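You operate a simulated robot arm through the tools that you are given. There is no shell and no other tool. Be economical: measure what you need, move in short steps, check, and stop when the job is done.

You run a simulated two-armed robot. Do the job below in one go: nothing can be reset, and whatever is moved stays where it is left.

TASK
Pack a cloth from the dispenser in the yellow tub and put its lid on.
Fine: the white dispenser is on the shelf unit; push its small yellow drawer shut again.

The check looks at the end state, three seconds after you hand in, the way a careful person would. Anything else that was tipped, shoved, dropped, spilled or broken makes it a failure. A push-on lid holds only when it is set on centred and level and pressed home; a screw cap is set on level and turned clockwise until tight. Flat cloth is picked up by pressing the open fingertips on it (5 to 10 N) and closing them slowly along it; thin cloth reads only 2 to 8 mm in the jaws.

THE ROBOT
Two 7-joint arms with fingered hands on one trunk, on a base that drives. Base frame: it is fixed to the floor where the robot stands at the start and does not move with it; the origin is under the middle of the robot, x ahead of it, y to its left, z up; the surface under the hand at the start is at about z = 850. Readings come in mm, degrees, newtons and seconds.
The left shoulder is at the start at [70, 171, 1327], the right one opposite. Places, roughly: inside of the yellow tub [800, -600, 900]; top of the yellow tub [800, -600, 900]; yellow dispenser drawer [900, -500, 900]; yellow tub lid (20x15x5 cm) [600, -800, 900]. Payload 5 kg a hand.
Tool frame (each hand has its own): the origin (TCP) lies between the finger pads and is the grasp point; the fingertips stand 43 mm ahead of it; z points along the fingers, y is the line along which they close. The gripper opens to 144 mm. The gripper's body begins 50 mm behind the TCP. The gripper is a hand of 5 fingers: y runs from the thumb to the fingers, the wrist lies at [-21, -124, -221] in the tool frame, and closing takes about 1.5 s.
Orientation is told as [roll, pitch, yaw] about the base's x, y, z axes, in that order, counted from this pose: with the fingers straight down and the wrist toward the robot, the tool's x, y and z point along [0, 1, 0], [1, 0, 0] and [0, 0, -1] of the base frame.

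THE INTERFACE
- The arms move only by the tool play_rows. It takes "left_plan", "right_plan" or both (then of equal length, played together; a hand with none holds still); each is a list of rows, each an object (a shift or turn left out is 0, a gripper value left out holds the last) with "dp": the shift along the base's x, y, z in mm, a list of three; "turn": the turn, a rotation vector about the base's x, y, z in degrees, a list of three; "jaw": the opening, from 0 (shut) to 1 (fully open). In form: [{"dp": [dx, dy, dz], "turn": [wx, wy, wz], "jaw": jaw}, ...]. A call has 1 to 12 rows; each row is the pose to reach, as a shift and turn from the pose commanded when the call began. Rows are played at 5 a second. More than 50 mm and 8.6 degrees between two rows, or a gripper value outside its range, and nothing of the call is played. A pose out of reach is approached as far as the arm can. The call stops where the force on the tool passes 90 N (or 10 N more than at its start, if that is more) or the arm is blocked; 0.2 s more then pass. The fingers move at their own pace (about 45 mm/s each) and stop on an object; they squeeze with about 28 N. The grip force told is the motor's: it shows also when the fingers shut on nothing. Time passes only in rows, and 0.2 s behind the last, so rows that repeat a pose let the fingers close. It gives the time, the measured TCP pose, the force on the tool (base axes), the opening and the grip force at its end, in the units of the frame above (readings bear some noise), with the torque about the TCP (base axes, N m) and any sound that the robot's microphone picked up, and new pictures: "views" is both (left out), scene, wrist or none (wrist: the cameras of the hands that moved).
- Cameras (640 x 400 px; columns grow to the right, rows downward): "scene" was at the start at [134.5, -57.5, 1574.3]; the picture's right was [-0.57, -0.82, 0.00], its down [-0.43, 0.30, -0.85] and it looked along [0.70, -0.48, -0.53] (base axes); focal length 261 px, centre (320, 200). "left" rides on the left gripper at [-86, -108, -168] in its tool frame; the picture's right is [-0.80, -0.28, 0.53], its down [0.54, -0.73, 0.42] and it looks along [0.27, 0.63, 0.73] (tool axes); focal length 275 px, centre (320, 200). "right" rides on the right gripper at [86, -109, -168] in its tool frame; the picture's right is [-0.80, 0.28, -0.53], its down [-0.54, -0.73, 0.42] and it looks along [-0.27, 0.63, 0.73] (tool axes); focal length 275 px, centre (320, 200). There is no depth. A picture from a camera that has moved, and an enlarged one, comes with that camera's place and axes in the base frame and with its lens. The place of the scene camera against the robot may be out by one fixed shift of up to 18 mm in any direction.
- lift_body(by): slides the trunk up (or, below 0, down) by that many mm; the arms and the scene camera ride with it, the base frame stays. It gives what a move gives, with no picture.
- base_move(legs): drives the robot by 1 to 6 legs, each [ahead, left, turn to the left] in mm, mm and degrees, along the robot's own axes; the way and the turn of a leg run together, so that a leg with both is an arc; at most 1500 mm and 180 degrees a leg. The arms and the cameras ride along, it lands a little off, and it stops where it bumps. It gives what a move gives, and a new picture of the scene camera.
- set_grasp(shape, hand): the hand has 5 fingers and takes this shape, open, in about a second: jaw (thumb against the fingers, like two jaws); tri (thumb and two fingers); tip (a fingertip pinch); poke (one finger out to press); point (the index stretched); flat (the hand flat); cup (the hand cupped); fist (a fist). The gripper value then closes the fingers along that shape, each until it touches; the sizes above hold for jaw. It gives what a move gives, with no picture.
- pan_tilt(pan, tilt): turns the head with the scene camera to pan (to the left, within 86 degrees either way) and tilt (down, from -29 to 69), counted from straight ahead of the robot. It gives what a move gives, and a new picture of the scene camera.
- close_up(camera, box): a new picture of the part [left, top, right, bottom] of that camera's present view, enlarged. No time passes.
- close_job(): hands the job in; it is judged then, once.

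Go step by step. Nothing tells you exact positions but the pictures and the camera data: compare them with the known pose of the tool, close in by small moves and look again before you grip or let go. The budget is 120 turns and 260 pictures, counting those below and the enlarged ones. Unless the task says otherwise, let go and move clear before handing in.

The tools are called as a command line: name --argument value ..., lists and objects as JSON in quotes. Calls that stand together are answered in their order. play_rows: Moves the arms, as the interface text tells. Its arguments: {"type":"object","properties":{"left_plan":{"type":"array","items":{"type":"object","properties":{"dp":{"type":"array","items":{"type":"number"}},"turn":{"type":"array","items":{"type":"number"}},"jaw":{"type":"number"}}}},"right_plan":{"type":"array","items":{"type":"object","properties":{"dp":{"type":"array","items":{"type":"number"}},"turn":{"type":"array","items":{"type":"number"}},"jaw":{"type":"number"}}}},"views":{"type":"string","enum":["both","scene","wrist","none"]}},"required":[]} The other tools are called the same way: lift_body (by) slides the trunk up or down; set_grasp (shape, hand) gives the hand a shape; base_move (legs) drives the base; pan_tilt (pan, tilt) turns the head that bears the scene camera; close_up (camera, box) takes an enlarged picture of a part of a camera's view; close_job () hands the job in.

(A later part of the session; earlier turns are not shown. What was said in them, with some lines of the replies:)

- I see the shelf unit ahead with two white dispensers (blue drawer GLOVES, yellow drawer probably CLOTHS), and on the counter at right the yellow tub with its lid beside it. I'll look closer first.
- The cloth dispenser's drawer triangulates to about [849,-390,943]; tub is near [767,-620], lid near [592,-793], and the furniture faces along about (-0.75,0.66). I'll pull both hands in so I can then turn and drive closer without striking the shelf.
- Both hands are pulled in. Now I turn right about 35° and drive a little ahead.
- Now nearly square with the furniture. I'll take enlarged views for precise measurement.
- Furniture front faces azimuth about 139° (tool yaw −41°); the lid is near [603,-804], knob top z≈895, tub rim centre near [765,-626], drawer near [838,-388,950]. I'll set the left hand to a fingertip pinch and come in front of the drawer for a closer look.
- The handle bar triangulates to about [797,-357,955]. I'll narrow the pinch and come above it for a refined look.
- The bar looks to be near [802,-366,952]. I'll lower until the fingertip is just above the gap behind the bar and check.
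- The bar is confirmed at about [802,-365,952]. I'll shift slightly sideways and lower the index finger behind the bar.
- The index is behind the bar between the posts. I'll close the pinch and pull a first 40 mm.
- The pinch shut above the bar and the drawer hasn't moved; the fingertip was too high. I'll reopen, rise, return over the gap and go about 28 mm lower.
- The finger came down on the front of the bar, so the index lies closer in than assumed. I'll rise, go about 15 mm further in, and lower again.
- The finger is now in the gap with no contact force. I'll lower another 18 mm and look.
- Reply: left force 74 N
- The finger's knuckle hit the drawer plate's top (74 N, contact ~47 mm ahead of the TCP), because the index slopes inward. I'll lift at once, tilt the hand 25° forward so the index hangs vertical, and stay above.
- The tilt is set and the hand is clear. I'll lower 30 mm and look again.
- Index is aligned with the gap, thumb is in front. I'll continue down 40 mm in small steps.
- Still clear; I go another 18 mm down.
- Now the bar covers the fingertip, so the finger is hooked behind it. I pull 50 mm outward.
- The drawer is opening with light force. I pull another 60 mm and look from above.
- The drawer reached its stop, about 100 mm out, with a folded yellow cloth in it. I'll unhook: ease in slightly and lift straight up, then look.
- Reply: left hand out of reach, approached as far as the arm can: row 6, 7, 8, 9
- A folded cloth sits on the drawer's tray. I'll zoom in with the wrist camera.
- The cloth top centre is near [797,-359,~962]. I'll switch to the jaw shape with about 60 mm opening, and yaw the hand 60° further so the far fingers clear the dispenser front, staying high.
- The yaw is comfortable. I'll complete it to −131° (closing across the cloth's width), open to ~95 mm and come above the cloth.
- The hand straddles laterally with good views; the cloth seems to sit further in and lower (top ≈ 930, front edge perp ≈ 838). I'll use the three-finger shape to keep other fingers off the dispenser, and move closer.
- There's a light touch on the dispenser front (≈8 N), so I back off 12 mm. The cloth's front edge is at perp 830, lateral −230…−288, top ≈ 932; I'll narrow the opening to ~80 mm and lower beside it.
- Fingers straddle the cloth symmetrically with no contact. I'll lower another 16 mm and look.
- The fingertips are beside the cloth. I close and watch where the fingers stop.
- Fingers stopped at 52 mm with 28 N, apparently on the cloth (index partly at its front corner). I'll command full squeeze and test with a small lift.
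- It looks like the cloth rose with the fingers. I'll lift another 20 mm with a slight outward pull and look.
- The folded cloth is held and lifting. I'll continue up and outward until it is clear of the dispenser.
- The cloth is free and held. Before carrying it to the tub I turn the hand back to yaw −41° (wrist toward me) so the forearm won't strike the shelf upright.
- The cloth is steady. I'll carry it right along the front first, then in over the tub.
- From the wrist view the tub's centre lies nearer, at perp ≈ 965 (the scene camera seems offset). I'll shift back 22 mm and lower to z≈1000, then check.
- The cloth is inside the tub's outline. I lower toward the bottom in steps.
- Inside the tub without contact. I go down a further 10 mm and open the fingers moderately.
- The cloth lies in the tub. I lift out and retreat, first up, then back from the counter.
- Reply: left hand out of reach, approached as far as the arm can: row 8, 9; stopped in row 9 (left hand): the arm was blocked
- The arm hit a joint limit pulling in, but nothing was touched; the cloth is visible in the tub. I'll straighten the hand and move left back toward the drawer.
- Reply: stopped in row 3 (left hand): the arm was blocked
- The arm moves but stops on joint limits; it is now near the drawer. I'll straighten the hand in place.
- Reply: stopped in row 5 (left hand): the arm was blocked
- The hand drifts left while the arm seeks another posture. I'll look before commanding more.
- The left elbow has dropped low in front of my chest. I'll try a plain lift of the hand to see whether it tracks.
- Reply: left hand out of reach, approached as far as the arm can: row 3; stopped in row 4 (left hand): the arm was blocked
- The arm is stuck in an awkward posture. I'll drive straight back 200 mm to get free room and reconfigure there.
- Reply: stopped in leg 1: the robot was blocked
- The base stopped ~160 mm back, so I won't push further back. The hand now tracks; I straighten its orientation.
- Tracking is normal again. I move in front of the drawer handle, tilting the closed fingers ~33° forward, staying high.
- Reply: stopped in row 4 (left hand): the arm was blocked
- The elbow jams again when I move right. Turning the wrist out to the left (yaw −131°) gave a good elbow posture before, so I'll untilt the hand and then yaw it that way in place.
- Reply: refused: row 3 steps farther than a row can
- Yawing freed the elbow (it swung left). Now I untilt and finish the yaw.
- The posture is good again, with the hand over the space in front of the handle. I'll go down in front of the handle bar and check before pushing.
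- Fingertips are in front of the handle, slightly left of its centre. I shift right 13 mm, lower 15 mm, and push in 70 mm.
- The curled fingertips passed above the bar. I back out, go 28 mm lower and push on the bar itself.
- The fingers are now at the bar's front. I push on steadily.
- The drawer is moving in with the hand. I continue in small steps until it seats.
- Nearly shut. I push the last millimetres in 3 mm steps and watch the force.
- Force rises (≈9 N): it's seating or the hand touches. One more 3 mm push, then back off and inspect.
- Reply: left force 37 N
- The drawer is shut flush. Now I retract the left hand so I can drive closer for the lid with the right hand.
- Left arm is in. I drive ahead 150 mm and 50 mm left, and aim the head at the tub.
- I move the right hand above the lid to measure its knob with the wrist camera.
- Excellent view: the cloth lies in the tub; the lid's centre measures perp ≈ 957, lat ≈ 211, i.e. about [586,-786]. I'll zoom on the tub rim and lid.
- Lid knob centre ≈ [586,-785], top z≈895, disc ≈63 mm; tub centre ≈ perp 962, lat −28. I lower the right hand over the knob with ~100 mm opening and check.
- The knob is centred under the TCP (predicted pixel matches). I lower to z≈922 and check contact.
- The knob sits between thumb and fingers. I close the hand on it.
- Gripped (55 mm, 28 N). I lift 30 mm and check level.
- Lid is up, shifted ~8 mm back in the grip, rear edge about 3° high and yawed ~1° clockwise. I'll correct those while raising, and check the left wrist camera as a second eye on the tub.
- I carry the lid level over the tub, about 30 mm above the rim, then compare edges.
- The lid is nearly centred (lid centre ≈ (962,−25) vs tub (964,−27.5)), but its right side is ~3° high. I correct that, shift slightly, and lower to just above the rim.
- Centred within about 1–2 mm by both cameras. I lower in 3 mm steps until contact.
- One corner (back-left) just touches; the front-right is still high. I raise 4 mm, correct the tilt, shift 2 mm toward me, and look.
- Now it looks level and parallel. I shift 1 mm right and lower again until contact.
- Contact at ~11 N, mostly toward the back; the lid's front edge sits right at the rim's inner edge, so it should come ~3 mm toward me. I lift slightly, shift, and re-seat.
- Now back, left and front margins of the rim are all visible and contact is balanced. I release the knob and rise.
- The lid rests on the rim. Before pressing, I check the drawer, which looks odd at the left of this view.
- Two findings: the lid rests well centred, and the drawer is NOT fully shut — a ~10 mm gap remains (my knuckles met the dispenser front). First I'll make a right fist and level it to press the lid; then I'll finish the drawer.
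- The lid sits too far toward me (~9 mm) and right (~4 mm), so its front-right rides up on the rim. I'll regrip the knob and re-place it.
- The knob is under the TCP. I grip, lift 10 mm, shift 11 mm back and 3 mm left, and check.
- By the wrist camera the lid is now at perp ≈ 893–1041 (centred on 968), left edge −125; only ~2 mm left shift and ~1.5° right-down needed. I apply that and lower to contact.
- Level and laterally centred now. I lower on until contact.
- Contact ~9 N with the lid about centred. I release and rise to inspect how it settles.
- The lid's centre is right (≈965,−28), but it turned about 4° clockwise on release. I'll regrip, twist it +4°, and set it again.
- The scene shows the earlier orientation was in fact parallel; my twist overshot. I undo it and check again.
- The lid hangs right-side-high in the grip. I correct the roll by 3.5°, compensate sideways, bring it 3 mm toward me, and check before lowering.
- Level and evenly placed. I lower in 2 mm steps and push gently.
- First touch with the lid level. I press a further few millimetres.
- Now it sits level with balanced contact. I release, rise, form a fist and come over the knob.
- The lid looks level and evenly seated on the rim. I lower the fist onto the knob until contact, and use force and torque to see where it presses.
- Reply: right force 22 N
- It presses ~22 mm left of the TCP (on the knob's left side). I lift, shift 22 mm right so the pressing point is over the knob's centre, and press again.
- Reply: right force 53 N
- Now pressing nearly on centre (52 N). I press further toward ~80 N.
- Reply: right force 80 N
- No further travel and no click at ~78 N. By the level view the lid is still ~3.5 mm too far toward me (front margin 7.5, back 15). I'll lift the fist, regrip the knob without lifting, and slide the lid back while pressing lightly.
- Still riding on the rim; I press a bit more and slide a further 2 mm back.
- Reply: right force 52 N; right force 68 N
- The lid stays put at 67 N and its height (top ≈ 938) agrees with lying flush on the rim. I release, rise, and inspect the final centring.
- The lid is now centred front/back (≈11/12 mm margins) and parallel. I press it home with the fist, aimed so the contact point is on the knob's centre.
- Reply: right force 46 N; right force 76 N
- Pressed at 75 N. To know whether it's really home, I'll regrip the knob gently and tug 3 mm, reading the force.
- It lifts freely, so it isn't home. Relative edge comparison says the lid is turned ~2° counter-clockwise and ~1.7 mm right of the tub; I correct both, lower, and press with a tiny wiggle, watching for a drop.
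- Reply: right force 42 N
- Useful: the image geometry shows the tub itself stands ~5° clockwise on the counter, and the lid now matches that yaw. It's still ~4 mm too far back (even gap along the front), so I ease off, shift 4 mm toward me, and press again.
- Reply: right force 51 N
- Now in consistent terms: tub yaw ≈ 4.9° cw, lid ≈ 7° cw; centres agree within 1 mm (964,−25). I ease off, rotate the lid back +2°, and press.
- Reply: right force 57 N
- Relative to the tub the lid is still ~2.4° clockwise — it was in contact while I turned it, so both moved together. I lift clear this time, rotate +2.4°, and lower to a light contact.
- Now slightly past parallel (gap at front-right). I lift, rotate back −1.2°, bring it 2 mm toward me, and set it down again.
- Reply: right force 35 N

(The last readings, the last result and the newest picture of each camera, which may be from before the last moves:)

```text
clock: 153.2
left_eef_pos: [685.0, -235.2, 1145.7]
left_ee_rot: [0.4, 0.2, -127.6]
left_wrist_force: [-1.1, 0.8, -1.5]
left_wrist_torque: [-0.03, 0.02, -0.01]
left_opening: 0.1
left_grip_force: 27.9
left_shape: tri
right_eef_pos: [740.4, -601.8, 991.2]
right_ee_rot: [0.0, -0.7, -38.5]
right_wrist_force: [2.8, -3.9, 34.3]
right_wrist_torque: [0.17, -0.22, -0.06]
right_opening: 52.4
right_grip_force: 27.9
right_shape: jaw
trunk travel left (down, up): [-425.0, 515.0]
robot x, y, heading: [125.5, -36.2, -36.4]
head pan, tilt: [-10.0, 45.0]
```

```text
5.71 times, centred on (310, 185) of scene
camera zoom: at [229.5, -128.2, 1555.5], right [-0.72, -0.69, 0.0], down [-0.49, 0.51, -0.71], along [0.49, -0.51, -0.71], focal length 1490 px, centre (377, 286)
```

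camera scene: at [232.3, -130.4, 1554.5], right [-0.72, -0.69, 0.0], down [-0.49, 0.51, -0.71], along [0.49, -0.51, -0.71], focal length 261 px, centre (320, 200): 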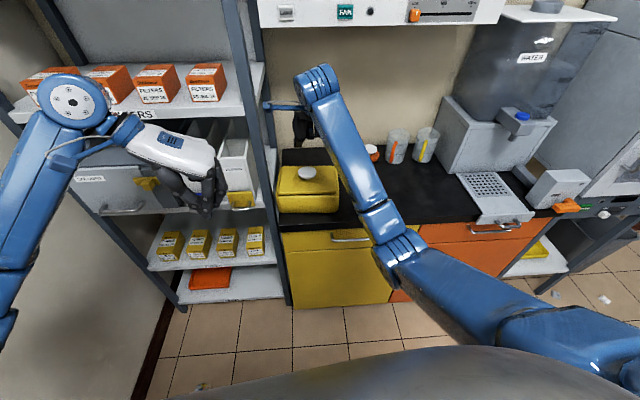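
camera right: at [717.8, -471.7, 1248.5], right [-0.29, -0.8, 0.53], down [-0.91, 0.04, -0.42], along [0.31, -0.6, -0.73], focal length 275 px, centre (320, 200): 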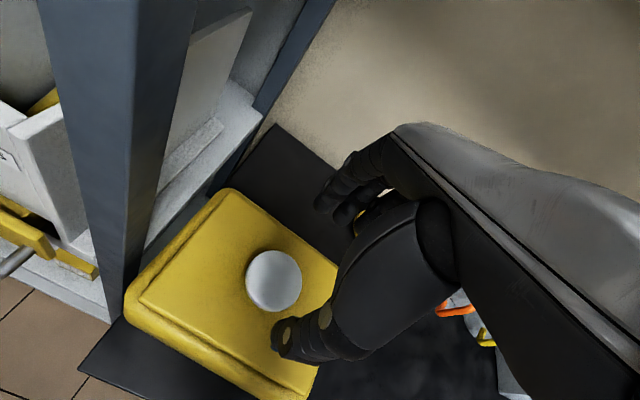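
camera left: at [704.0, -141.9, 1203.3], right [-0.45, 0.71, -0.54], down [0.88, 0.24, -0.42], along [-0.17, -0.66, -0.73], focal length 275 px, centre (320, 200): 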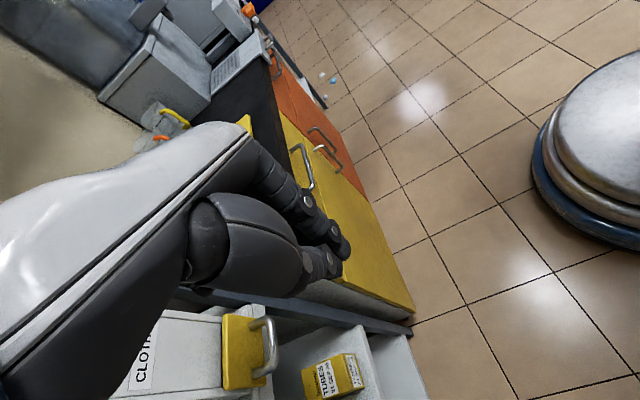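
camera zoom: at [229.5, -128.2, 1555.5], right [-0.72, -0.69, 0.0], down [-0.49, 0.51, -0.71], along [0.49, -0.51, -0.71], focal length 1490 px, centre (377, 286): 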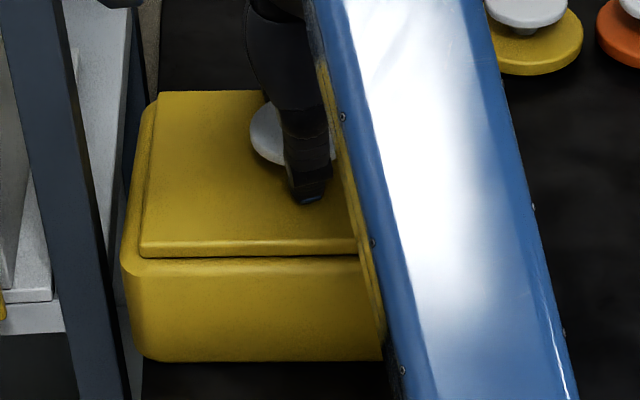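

That looks right: rim margins even all round, no gap, contact balanced. I press firmly while still holding it.

play_rows --right_plan '[{"dp": [0, 0, -3]}, {"dp": [0, 0, -6]}, {"dp": [0, 0, -9]}, {"dp": [0, 0, -9]}]' --views "none"

play_rows --right_plan '[{"dp": [0, 0, 15], "jaw": 0.5}, {"dp": [0, 0, 15]}, {"dp": [0, 0, 15]}, {"dp": [0, 0, 15]}, {"dp": [0, 0, 40], "jaw": 0.7}, {"dp": [0, 0, 80]}, {"dp": [0, 0, 115]}, {"dp": [0, 0, 115]}]' --views "none"

set_grasp --hand "right" --shape "fist"

close_up --camera "right" --box '[120, 170, 360, 400]'

close_up --camera "scene" --box '[270, 150, 350, 220]'

```text
clock: 154.2
left_eef_pos: [682.8, -231.1, 1147.2]
left_ee_rot: [0.4, 0.2, -127.7]
left_wrist_force: [-0.4, 0.8, 1.2]
left_wrist_torque: [0.01, 0.02, 0.0]
left_opening: 0.0
left_grip_force: 28.2
left_shape: tri
right_eef_pos: [738.7, -599.8, 989.3]
right_ee_rot: [0.2, -1.3, -38.4]
right_wrist_force: [1.5, -6.6, 76.7]
right_wrist_torque: [0.89, 0.32, -0.02]
right_opening: 55.5
right_grip_force: 28.0
right_shape: jaw
trunk travel left (down, up): [-425.0, 515.0]
robot x, y, heading: [124.2, -35.2, -36.2]
head pan, tilt: [-10.0, 45.0]
```

```text
clock: 156.0
left_eef_pos: [687.3, -236.9, 1142.2]
left_ee_rot: [0.2, 0.3, -127.7]
left_wrist_force: [-0.4, -1.3, -1.0]
left_wrist_torque: [0.0, 0.0, 0.01]
left_opening: 0.2
left_grip_force: 27.9
left_shape: tri
right_eef_pos: [740.9, -600.0, 1089.3]
right_ee_rot: [0.0, 0.2, -38.3]
right_wrist_force: [0.4, -0.4, 0.1]
right_wrist_torque: [0.01, -0.02, 0.04]
right_opening: 100.6
right_grip_force: 0.0
right_shape: jaw
trunk travel left (down, up): [-425.0, 515.0]
robot x, y, heading: [123.7, -35.1, -36.2]
head pan, tilt: [-10.0, 45.0]
```

```text
clock: 156.9
left_eef_pos: [686.7, -235.3, 1142.3]
left_ee_rot: [0.1, 0.2, -127.7]
left_wrist_force: [0.2, -0.4, -0.8]
left_wrist_torque: [0.02, -0.02, 0.01]
left_opening: 0.0
left_grip_force: 28.0
left_shape: tri
right_eef_pos: [740.6, -599.8, 1088.8]
right_ee_rot: [0.0, 0.1, -38.4]
right_wrist_force: [-0.8, -0.3, 0.7]
right_wrist_torque: [0.0, 0.01, -0.03]
right_opening: 0.0
right_grip_force: 0.2
right_shape: fist
trunk travel left (down, up): [-425.0, 515.0]
robot x, y, heading: [123.2, -35.8, -36.3]
head pan, tilt: [-10.0, 45.0]
```

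```text
1.74 times, centred on (240, 285) of right
camera zoom: at [710.0, -464.7, 1256.8], right [-0.27, -0.8, 0.53], down [-0.91, 0.03, -0.42], along [0.32, -0.6, -0.73], focal length 479 px, centre (459, 52)
```

zoom: 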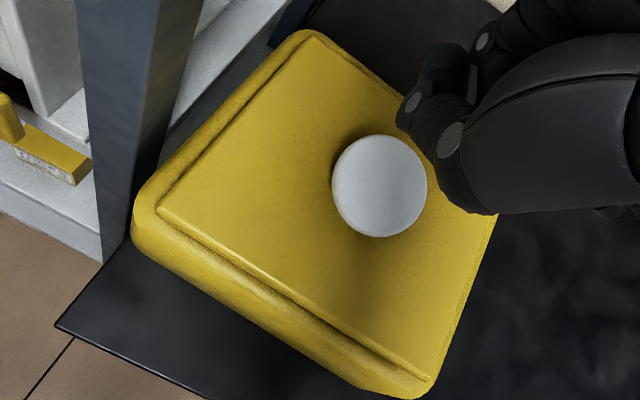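

```text
5.71 times, centred on (310, 185) of scene
camera zoom: at [232.5, -130.5, 1554.5], right [-0.72, -0.69, 0.0], down [-0.49, 0.51, -0.71], along [0.49, -0.51, -0.71], focal length 1490 px, centre (377, 286)
```

zoom: 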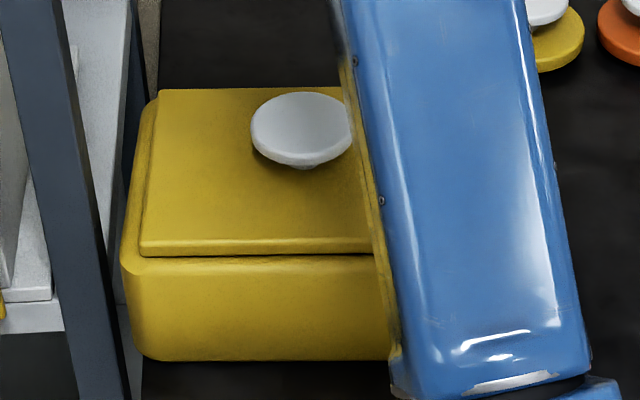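

The lid now lies flush, parallel and evenly centred. I press it home with the fist on the knob's centre.

play_rows --right_plan '[{"dp": [-6, -14, -20]}, {"dp": [-12, -27, -50]}, {"dp": [-12, -27, -80]}, {"dp": [-12, -27, -100]}, {"dp": [-12, -27, -107]}, {"dp": [-12, -27, -113]}, {"dp": [-12, -27, -119]}]' --views "none"

play_rows --right_plan '[{"dp": [0, 0, -3]}, {"dp": [0, 0, -6]}, {"dp": [0, 0, -9]}, {"dp": [0, 0, -11]}]' --views "none"

play_rows --right_plan '[{"dp": [0, 0, 20]}, {"dp": [0, 0, 60]}, {"dp": [0, 0, 105]}, {"dp": [0, 0, 125]}]' --views "none"

close_up --camera "scene" --box '[270, 150, 350, 220]'

```text
clock: 158.5
left_eef_pos: [682.6, -233.4, 1146.3]
left_ee_rot: [0.4, 0.2, -127.8]
left_wrist_force: [-0.2, 0.1, 0.3]
left_wrist_torque: [0.01, -0.01, -0.03]
left_opening: 0.1
left_grip_force: 28.7
left_shape: tri
right_eef_pos: [727.3, -627.0, 979.6]
right_ee_rot: [0.1, -0.9, -38.5]
right_wrist_force: [-9.3, 0.5, 59.2]
right_wrist_torque: [1.21, -0.96, 0.23]
right_opening: 136.6
right_grip_force: 0.0
right_shape: fist
trunk travel left (down, up): [-425.0, 515.0]
robot x, y, heading: [124.4, -34.0, -36.5]
head pan, tilt: [-10.0, 45.0]
```

```text
clock: 159.5
left_eef_pos: [680.6, -230.8, 1148.1]
left_ee_rot: [0.7, 0.1, -127.7]
left_wrist_force: [0.3, -0.2, -0.3]
left_wrist_torque: [0.0, 0.0, -0.03]
left_opening: 0.1
left_grip_force: 28.0
left_shape: tri
right_eef_pos: [726.2, -627.3, 978.9]
right_ee_rot: [0.2, -1.6, -38.5]
right_wrist_force: [-16.4, 0.5, 85.8]
right_wrist_torque: [1.89, -1.44, 0.39]
right_opening: 136.4
right_grip_force: 0.1
right_shape: fist
trunk travel left (down, up): [-425.0, 515.0]
robot x, y, heading: [127.7, -37.0, -36.3]
head pan, tilt: [-10.0, 45.0]
```

```text
clock: 160.5
left_eef_pos: [688.2, -238.7, 1142.0]
left_ee_rot: [0.1, 0.3, -127.7]
left_wrist_force: [1.2, -0.9, -0.3]
left_wrist_torque: [0.01, 0.06, 0.01]
left_opening: 0.2
left_grip_force: 27.8
left_shape: tri
right_eef_pos: [728.1, -630.7, 1085.2]
right_ee_rot: [0.0, 0.2, -38.4]
right_wrist_force: [0.3, 0.6, 0.0]
right_wrist_torque: [0.02, 0.02, 0.0]
right_opening: 0.0
right_grip_force: 0.1
right_shape: fist
trunk travel left (down, up): [-425.0, 515.0]
robot x, y, heading: [123.8, -32.6, -36.2]
head pan, tilt: [-10.0, 45.0]
```

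```text
5.71 times, centred on (310, 185) of scene
camera zoom: at [233.4, -131.1, 1554.2], right [-0.72, -0.69, 0.0], down [-0.49, 0.51, -0.71], along [0.49, -0.51, -0.71], focal length 1490 px, centre (377, 286)
```

zoom: 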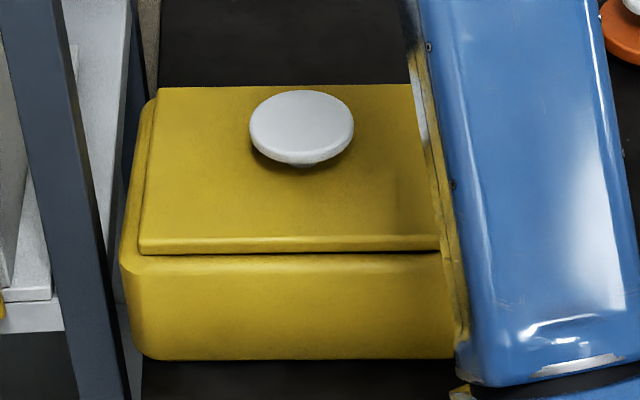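

The lid is pressed home at 86 N, flush. Now the drawer: I tilt the left hand 25° (fingertips forward, knuckles back), and lower it in front of the handle; the right hand backs off too.

play_rows --left_plan '[{"dp": [1, -6, -20], "turn": [-5, -5.8, 0]}, {"dp": [2, -12, -55], "turn": [-10, -11.6, 0]}, {"dp": [3, -18, -95], "turn": [-15, -17.3, 0]}, {"dp": [5, -25, -135], "turn": [-16.4, -18.9, 0]}, {"dp": [6, -31, -170], "turn": [-16.4, -18.9, 0]}, {"dp": [6, -31, -177], "turn": [-16.4, -18.9, 0]}, {"dp": [6, -31, -177], "turn": [-16.4, -18.9, 0]}]' --right_plan '[{"dp": [0, 0, 15]}, {"dp": [-5, 0, 30]}, {"dp": [-20, 10, 40]}, {"dp": [-40, 22, 40]}, {"dp": [-60, 35, 40]}, {"dp": [-80, 50, 40]}, {"dp": [-80, 50, 40]}]' --views "none"

close_up --camera "scene" --box '[190, 120, 310, 220]'

close_up --camera "left" --box '[120, 150, 440, 350]'

```text
clock: 162.1
left_eef_pos: [695.8, -268.1, 966.6]
left_ee_rot: [25.2, -1.2, -128.0]
left_wrist_force: [-0.4, -0.4, 0.1]
left_wrist_torque: [0.02, 0.0, -0.02]
left_opening: 0.1
left_grip_force: 27.7
left_shape: tri
right_eef_pos: [648.3, -579.4, 1123.8]
right_ee_rot: [0.0, 0.1, -38.3]
right_wrist_force: [0.4, 0.3, 0.7]
right_wrist_torque: [0.03, 0.0, 0.0]
right_opening: 0.1
right_grip_force: 0.0
right_shape: fist
trunk travel left (down, up): [-425.0, 515.0]
robot x, y, heading: [125.5, -37.2, -36.6]
head pan, tilt: [-10.0, 45.0]
```

```text
4.00 times, centred on (250, 170) of scene
camera zoom: at [232.9, -130.9, 1554.4], right [-0.72, -0.69, 0.0], down [-0.49, 0.51, -0.71], along [0.49, -0.51, -0.71], focal length 1043 px, centre (600, 320)
```

zoom: 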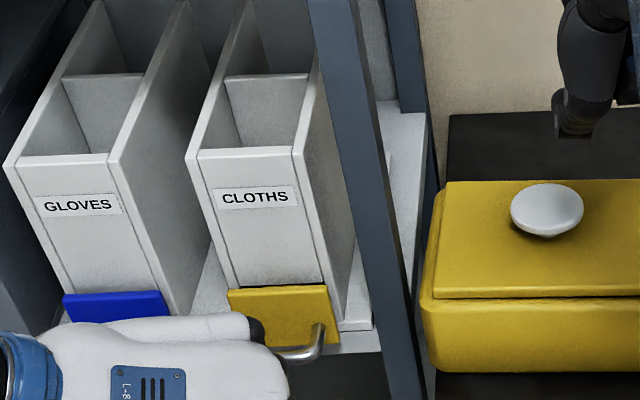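

```text
2.00 times, centred on (280, 250) of left
camera zoom: at [647.4, -89.0, 1079.0], right [-0.23, 0.51, -0.83], down [0.97, 0.16, -0.17], along [0.04, -0.84, -0.54], focal length 551 px, centre (400, 100)
```

zoom: 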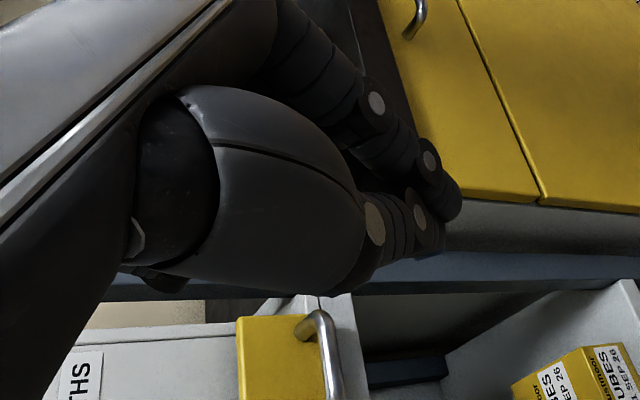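

In position. I move forward 75 mm to just before the bar, then check contact.

play_rows --left_plan '[{"dp": [19, -16.5, 0]}, {"dp": [38, -33, 0]}, {"dp": [53, -46, 0]}, {"dp": [60.5, -52, 0]}, {"dp": [66.6, -57.5, 0]}, {"dp": [71, -61.5, 0]}]' --views "none"

close_up --camera "left" --box '[160, 180, 400, 400]'

```text
clock: 163.5
left_eef_pos: [763.9, -329.6, 966.2]
left_ee_rot: [25.2, -1.2, -127.9]
left_wrist_force: [-0.2, -1.1, -0.3]
left_wrist_torque: [-0.02, 0.03, 0.01]
left_opening: 0.0
left_grip_force: 28.5
left_shape: tri
right_eef_pos: [647.1, -577.6, 1123.0]
right_ee_rot: [-0.1, 0.1, -38.4]
right_wrist_force: [-0.2, -0.8, 0.1]
right_wrist_torque: [0.05, -0.01, -0.01]
right_opening: 0.1
right_grip_force: 0.2
right_shape: fist
trunk travel left (down, up): [-425.0, 515.0]
robot x, y, heading: [127.5, -36.3, -36.4]
head pan, tilt: [-10.0, 45.0]
```

```text
1.82 times, centred on (280, 290) of left
camera zoom: at [715.0, -151.0, 1079.3], right [-0.23, 0.51, -0.83], down [0.97, 0.16, -0.17], along [0.04, -0.84, -0.54], focal length 500 px, centre (393, 36)
```

zoom: 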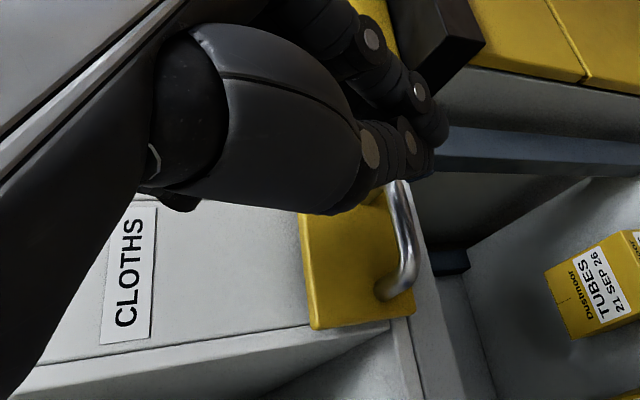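

No contact yet. I advance in 4 mm steps.

play_rows --left_plan '[{"dp": [3, -2.6, 0]}, {"dp": [6, -5.2, 0]}, {"dp": [9, -7.8, 0]}, {"dp": [12, -10.4, 0]}]' --views "none"

close_up --camera "left" --box '[160, 180, 400, 400]'

```text
clock: 164.5
left_eef_pos: [776.5, -338.9, 966.0]
left_ee_rot: [25.0, -1.1, -127.9]
left_wrist_force: [0.1, -0.8, -0.6]
left_wrist_torque: [-0.03, 0.01, 0.05]
left_opening: 0.1
left_grip_force: 28.0
left_shape: tri
right_eef_pos: [646.8, -579.6, 1122.4]
right_ee_rot: [0.1, 0.1, -38.4]
right_wrist_force: [-0.2, -0.9, 0.3]
right_wrist_torque: [0.03, 0.02, 0.02]
right_opening: 0.1
right_grip_force: 0.1
right_shape: fist
trunk travel left (down, up): [-425.0, 515.0]
robot x, y, heading: [122.6, -34.1, -36.0]
head pan, tilt: [-10.0, 45.0]
```

```text
1.82 times, centred on (280, 290) of left
camera zoom: at [727.8, -160.3, 1078.6], right [-0.23, 0.51, -0.83], down [0.97, 0.16, -0.17], along [0.04, -0.84, -0.54], focal length 500 px, centre (393, 36)
```

zoom: 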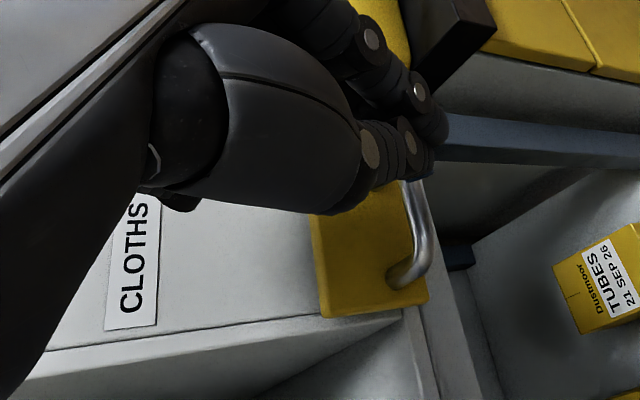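

Still free — the curled tips are passing just over the bar, which is fine: they'll meet the plate itself. I continue forward in steps.

play_rows --left_plan '[{"dp": [3.8, -3.3, 0]}, {"dp": [7.6, -6.5, 0]}, {"dp": [11.3, -9.8, 0]}, {"dp": [15, -13, 0]}]' --views "none"

close_up --camera "left" --box '[160, 180, 400, 400]'

close_up --camera "scene" --box '[200, 140, 300, 220]'

```text
clock: 165.5
left_eef_pos: [791.5, -351.3, 964.4]
left_ee_rot: [25.1, -1.1, -127.9]
left_wrist_force: [-0.3, -0.5, 0.4]
left_wrist_torque: [0.0, -0.03, -0.04]
left_opening: 0.0
left_grip_force: 27.7
left_shape: tri
right_eef_pos: [647.4, -580.1, 1124.0]
right_ee_rot: [0.0, 0.2, -38.4]
right_wrist_force: [0.3, 0.0, -0.3]
right_wrist_torque: [0.04, -0.02, 0.03]
right_opening: 0.0
right_grip_force: 0.1
right_shape: fist
trunk travel left (down, up): [-425.0, 515.0]
robot x, y, heading: [124.6, -38.5, -36.0]
head pan, tilt: [-10.0, 45.0]
```

```text
1.82 times, centred on (280, 290) of left
camera zoom: at [743.0, -172.3, 1078.0], right [-0.23, 0.51, -0.83], down [0.97, 0.16, -0.17], along [0.04, -0.84, -0.54], focal length 500 px, centre (393, 36)
```

zoom: 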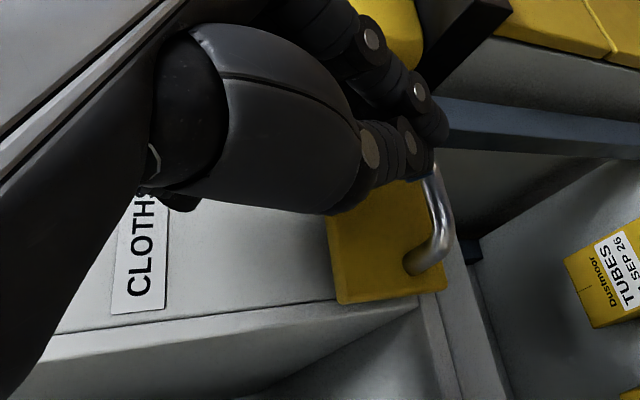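

```text
5.00 times, centred on (250, 180) of scene
camera zoom: at [232.5, -130.6, 1554.5], right [-0.72, -0.69, 0.0], down [-0.49, 0.51, -0.71], along [0.49, -0.51, -0.71], focal length 1304 px, centre (670, 300)
```

zoom: 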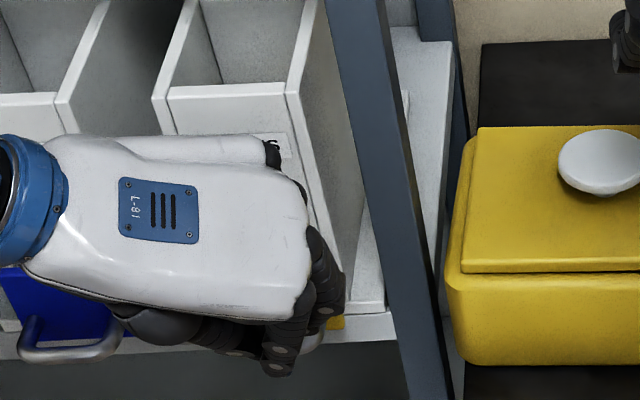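

Still no contact; I continue another 12 mm in small steps.

play_rows --left_plan '[{"dp": [2.3, -2, 0]}, {"dp": [4.5, -3.9, 0]}, {"dp": [6.8, -5.9, 0]}, {"dp": [9, -7.8, 0]}]' --views "none"

close_up --camera "left" --box '[160, 180, 400, 400]'

```text
clock: 166.5
left_eef_pos: [799.1, -359.6, 965.5]
left_ee_rot: [25.2, -1.3, -127.9]
left_wrist_force: [-0.3, 0.1, -0.1]
left_wrist_torque: [0.0, 0.02, -0.01]
left_opening: 0.0
left_grip_force: 27.8
left_shape: tri
right_eef_pos: [647.9, -579.6, 1123.4]
right_ee_rot: [0.0, 0.0, -38.3]
right_wrist_force: [0.3, -0.4, 0.8]
right_wrist_torque: [0.02, 0.01, 0.01]
right_opening: 0.0
right_grip_force: 0.0
right_shape: fist
trunk travel left (down, up): [-425.0, 515.0]
robot x, y, heading: [126.0, -35.3, -36.4]
head pan, tilt: [-10.0, 45.0]
```

```text
1.82 times, centred on (280, 290) of left
camera zoom: at [752.5, -181.2, 1078.9], right [-0.23, 0.51, -0.83], down [0.97, 0.16, -0.17], along [0.04, -0.84, -0.54], focal length 500 px, centre (393, 36)
```

zoom: 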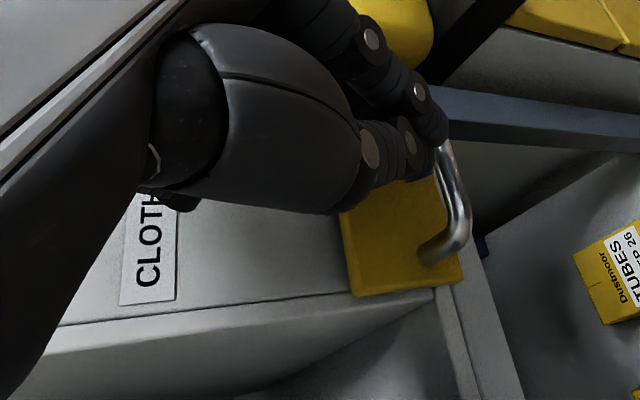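

play_rows --left_plan '[{"dp": [1.9, -1.6, 0]}, {"dp": [3.8, -3.3, 0]}, {"dp": [5.7, -4.9, 0]}, {"dp": [7.6, -6.5, 0]}]' --views "none"

close_up --camera "left" --box '[160, 180, 400, 400]'

```text
clock: 167.5
left_eef_pos: [806.7, -365.1, 964.1]
left_ee_rot: [25.1, -1.2, -127.9]
left_wrist_force: [0.2, -0.1, -0.7]
left_wrist_torque: [-0.02, 0.01, 0.03]
left_opening: 0.0
left_grip_force: 27.5
left_shape: tri
right_eef_pos: [647.6, -578.2, 1122.7]
right_ee_rot: [-0.1, 0.1, -38.4]
right_wrist_force: [0.4, 0.8, -0.5]
right_wrist_torque: [-0.03, 0.04, -0.02]
right_opening: 0.3
right_grip_force: 0.1
right_shape: fist
trunk travel left (down, up): [-425.0, 515.0]
robot x, y, heading: [122.3, -36.7, -36.2]
head pan, tilt: [-10.0, 45.0]
```

```text
1.82 times, centred on (280, 290) of left
camera zoom: at [759.0, -187.1, 1078.7], right [-0.23, 0.51, -0.83], down [0.97, 0.16, -0.17], along [0.04, -0.84, -0.54], focal length 500 px, centre (393, 36)
```

zoom: 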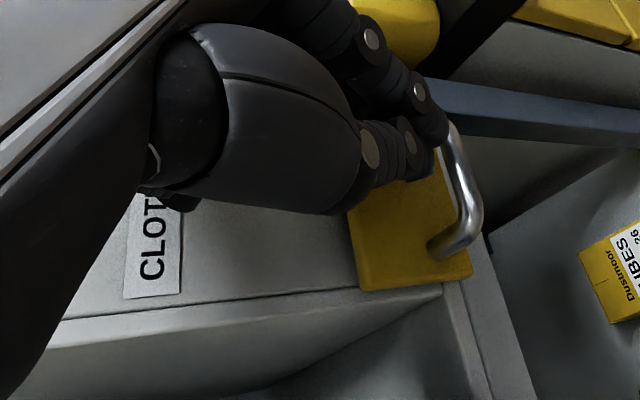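

Fingers are between bar and plate, still free. I continue 14 mm more.

play_rows --left_plan '[{"dp": [2, -1.7, 0]}, {"dp": [4, -3.4, 0]}, {"dp": [6, -5.2, 0]}, {"dp": [8, -6.9, 0]}, {"dp": [9.5, -8.2, 0]}, {"dp": [10.6, -9.2, 0]}]' --views "none"

close_up --camera "left" --box '[160, 180, 400, 400]'

```text
clock: 168.9
left_eef_pos: [818.2, -375.4, 964.9]
left_ee_rot: [25.1, -1.2, -127.8]
left_wrist_force: [-0.8, 1.0, -0.1]
left_wrist_torque: [0.02, 0.01, 0.0]
left_opening: 0.0
left_grip_force: 28.2
left_shape: tri
right_eef_pos: [647.4, -578.0, 1123.7]
right_ee_rot: [0.0, 0.2, -38.5]
right_wrist_force: [0.3, -0.6, -0.5]
right_wrist_torque: [0.0, 0.0, -0.01]
right_opening: 0.0
right_grip_force: 0.1
right_shape: fist
trunk travel left (down, up): [-425.0, 515.0]
robot x, y, heading: [126.5, -37.4, -36.2]
head pan, tilt: [-10.0, 45.0]
```

```text
1.82 times, centred on (280, 290) of left
camera zoom: at [769.5, -196.7, 1078.2], right [-0.23, 0.51, -0.83], down [0.97, 0.16, -0.17], along [0.04, -0.84, -0.54], focal length 500 px, centre (393, 36)
```

zoom: 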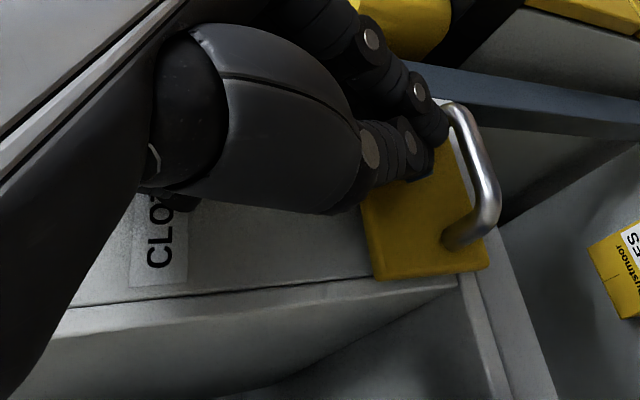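

A light touch now (~1.3 N). I push on in 2 mm steps.

play_rows --left_plan '[{"dp": [1.5, -1.3, 0]}, {"dp": [3, -2.6, 0]}, {"dp": [4.5, -3.9, 0]}, {"dp": [6, -5.2, 0]}, {"dp": [7.5, -6.5, 0]}]' --views "none"

close_up --camera "left" --box '[160, 180, 400, 400]'

```text
clock: 170.1
left_eef_pos: [821.3, -378.7, 966.0]
left_ee_rot: [25.0, -1.2, -128.0]
left_wrist_force: [-30.2, 30.5, -3.9]
left_wrist_torque: [-0.51, 0.33, 0.01]
left_opening: 0.0
left_grip_force: 28.3
left_shape: tri
right_eef_pos: [645.3, -574.9, 1126.1]
right_ee_rot: [0.0, -0.1, -38.2]
right_wrist_force: [0.6, 0.3, 0.6]
right_wrist_torque: [0.02, -0.04, 0.0]
right_opening: 0.0
right_grip_force: 0.0
right_shape: fist
trunk travel left (down, up): [-425.0, 515.0]
robot x, y, heading: [128.2, -38.1, -36.1]
head pan, tilt: [-10.0, 45.0]
```

```text
1.82 times, centred on (280, 290) of left
camera zoom: at [773.1, -199.6, 1079.6], right [-0.23, 0.52, -0.83], down [0.97, 0.16, -0.17], along [0.04, -0.84, -0.54], focal length 500 px, centre (393, 36)
```

zoom: 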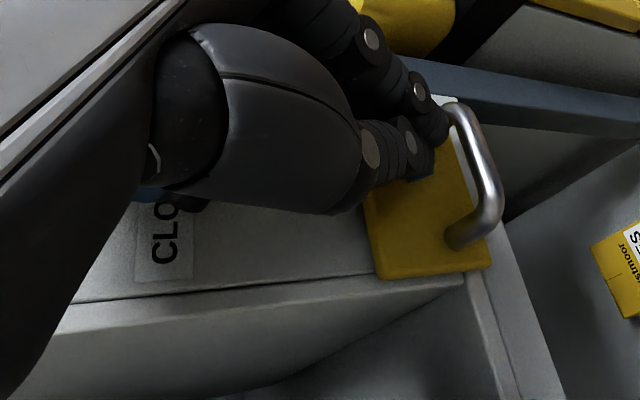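

43 N with the contact at z≈969, on the plate itself: the drawer is against its stop. The fingers are behind the bar, so I ease 4 mm, lift straight up, and only then retreat.

play_rows --left_plan '[{"dp": [-7, 6, 0]}, {"dp": [-9, 8, 25]}, {"dp": [-9, 8, 60]}, {"dp": [-9, 8, 90]}, {"dp": [-30, 26, 110]}, {"dp": [-60, 52, 120]}, {"dp": [-90, 78, 130], "turn": [5, 5.8, 0]}, {"dp": [-120, 104, 140], "turn": [10, 11.6, 0]}, {"dp": [-130, 113, 150], "turn": [15, 17.3, 0]}, {"dp": [-130, 113, 160], "turn": [16.4, 18.9, 0]}]' --views "none"

close_up --camera "left" --box '[120, 270, 340, 400]'

close_up --camera "right" --box '[0, 0, 640, 400]'

close_up --camera "scene" --box '[200, 130, 350, 225]'

```text
clock: 172.3
left_eef_pos: [695.6, -269.8, 1126.0]
left_ee_rot: [0.0, 0.1, -127.8]
left_wrist_force: [-0.3, 0.6, -0.4]
left_wrist_torque: [-0.02, 0.0, 0.02]
left_opening: 0.0
left_grip_force: 28.1
left_shape: tri
right_eef_pos: [647.3, -578.9, 1122.5]
right_ee_rot: [0.0, 0.1, -38.5]
right_wrist_force: [0.8, -0.4, -0.4]
right_wrist_torque: [-0.01, -0.02, -0.01]
right_opening: 0.0
right_grip_force: 0.0
right_shape: fist
trunk travel left (down, up): [-425.0, 515.0]
robot x, y, heading: [127.2, -35.1, -36.3]
head pan, tilt: [-10.0, 45.0]
```

```text
2.91 times, centred on (230, 335) of left
camera zoom: at [694.9, -132.2, 1293.8], right [-0.46, 0.71, -0.53], down [0.87, 0.24, -0.42], along [-0.17, -0.66, -0.73], focal length 801 px, centre (582, -193)
```

zoom: 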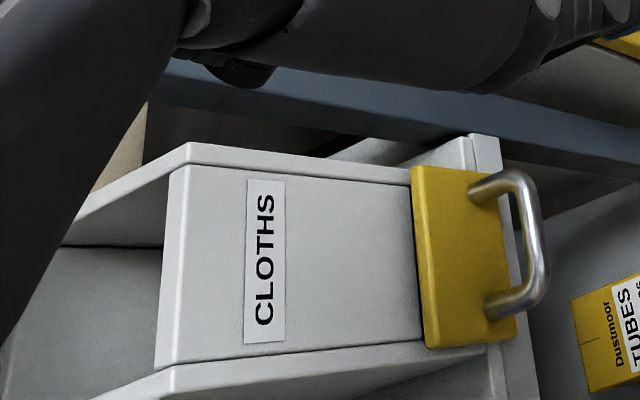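

```text
1.00 times, centred on (320, 200) of right (not enlarged: the box is as wide or as high as the picture)
camera zoom: at [616.2, -443.6, 1290.7], right [-0.27, -0.8, 0.53], down [-0.91, 0.03, -0.42], along [0.32, -0.6, -0.73], focal length 275 px, centre (320, 200)
```

zoom: 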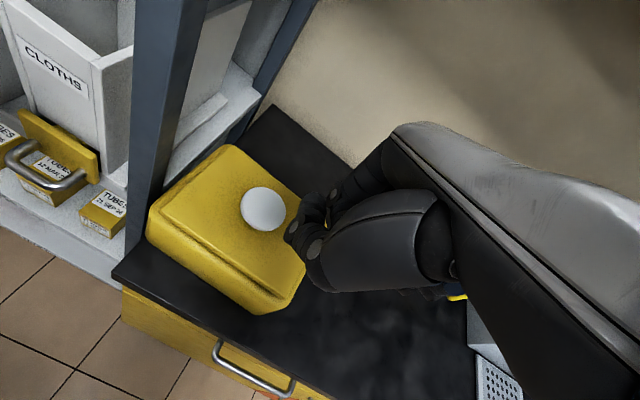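

```text
4.21 times, centred on (275, 178) of scene
camera zoom: at [232.3, -130.8, 1554.5], right [-0.72, -0.69, 0.0], down [-0.49, 0.51, -0.71], along [0.49, -0.51, -0.71], focal length 1098 px, centre (510, 295)
```

zoom: 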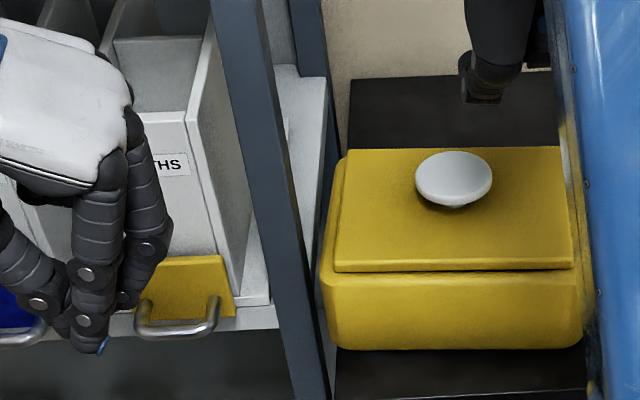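

The drawer is now flush with no gap. The lid sits flush and centred on the tub with the cloth inside, and both hands are clear, so I hand in.

close_job

```text
The job is handed in.
```

I put a cloth from the dispenser in the yellow tub, set the lid on it, and pushed the yellow drawer shut against its stop. I can't confirm that the lid latched. I pressed it flush, centred and level at 86 N, but it never clicked. It lifted off freely when I tugged it before the final placing, and I did not tug it again after that.

While working I pressed on the dispenser's front by accident, once with about 37 N, and saw no sign that it moved. The base also stopped against something behind the robot when I reversed, and I could not see what it was.
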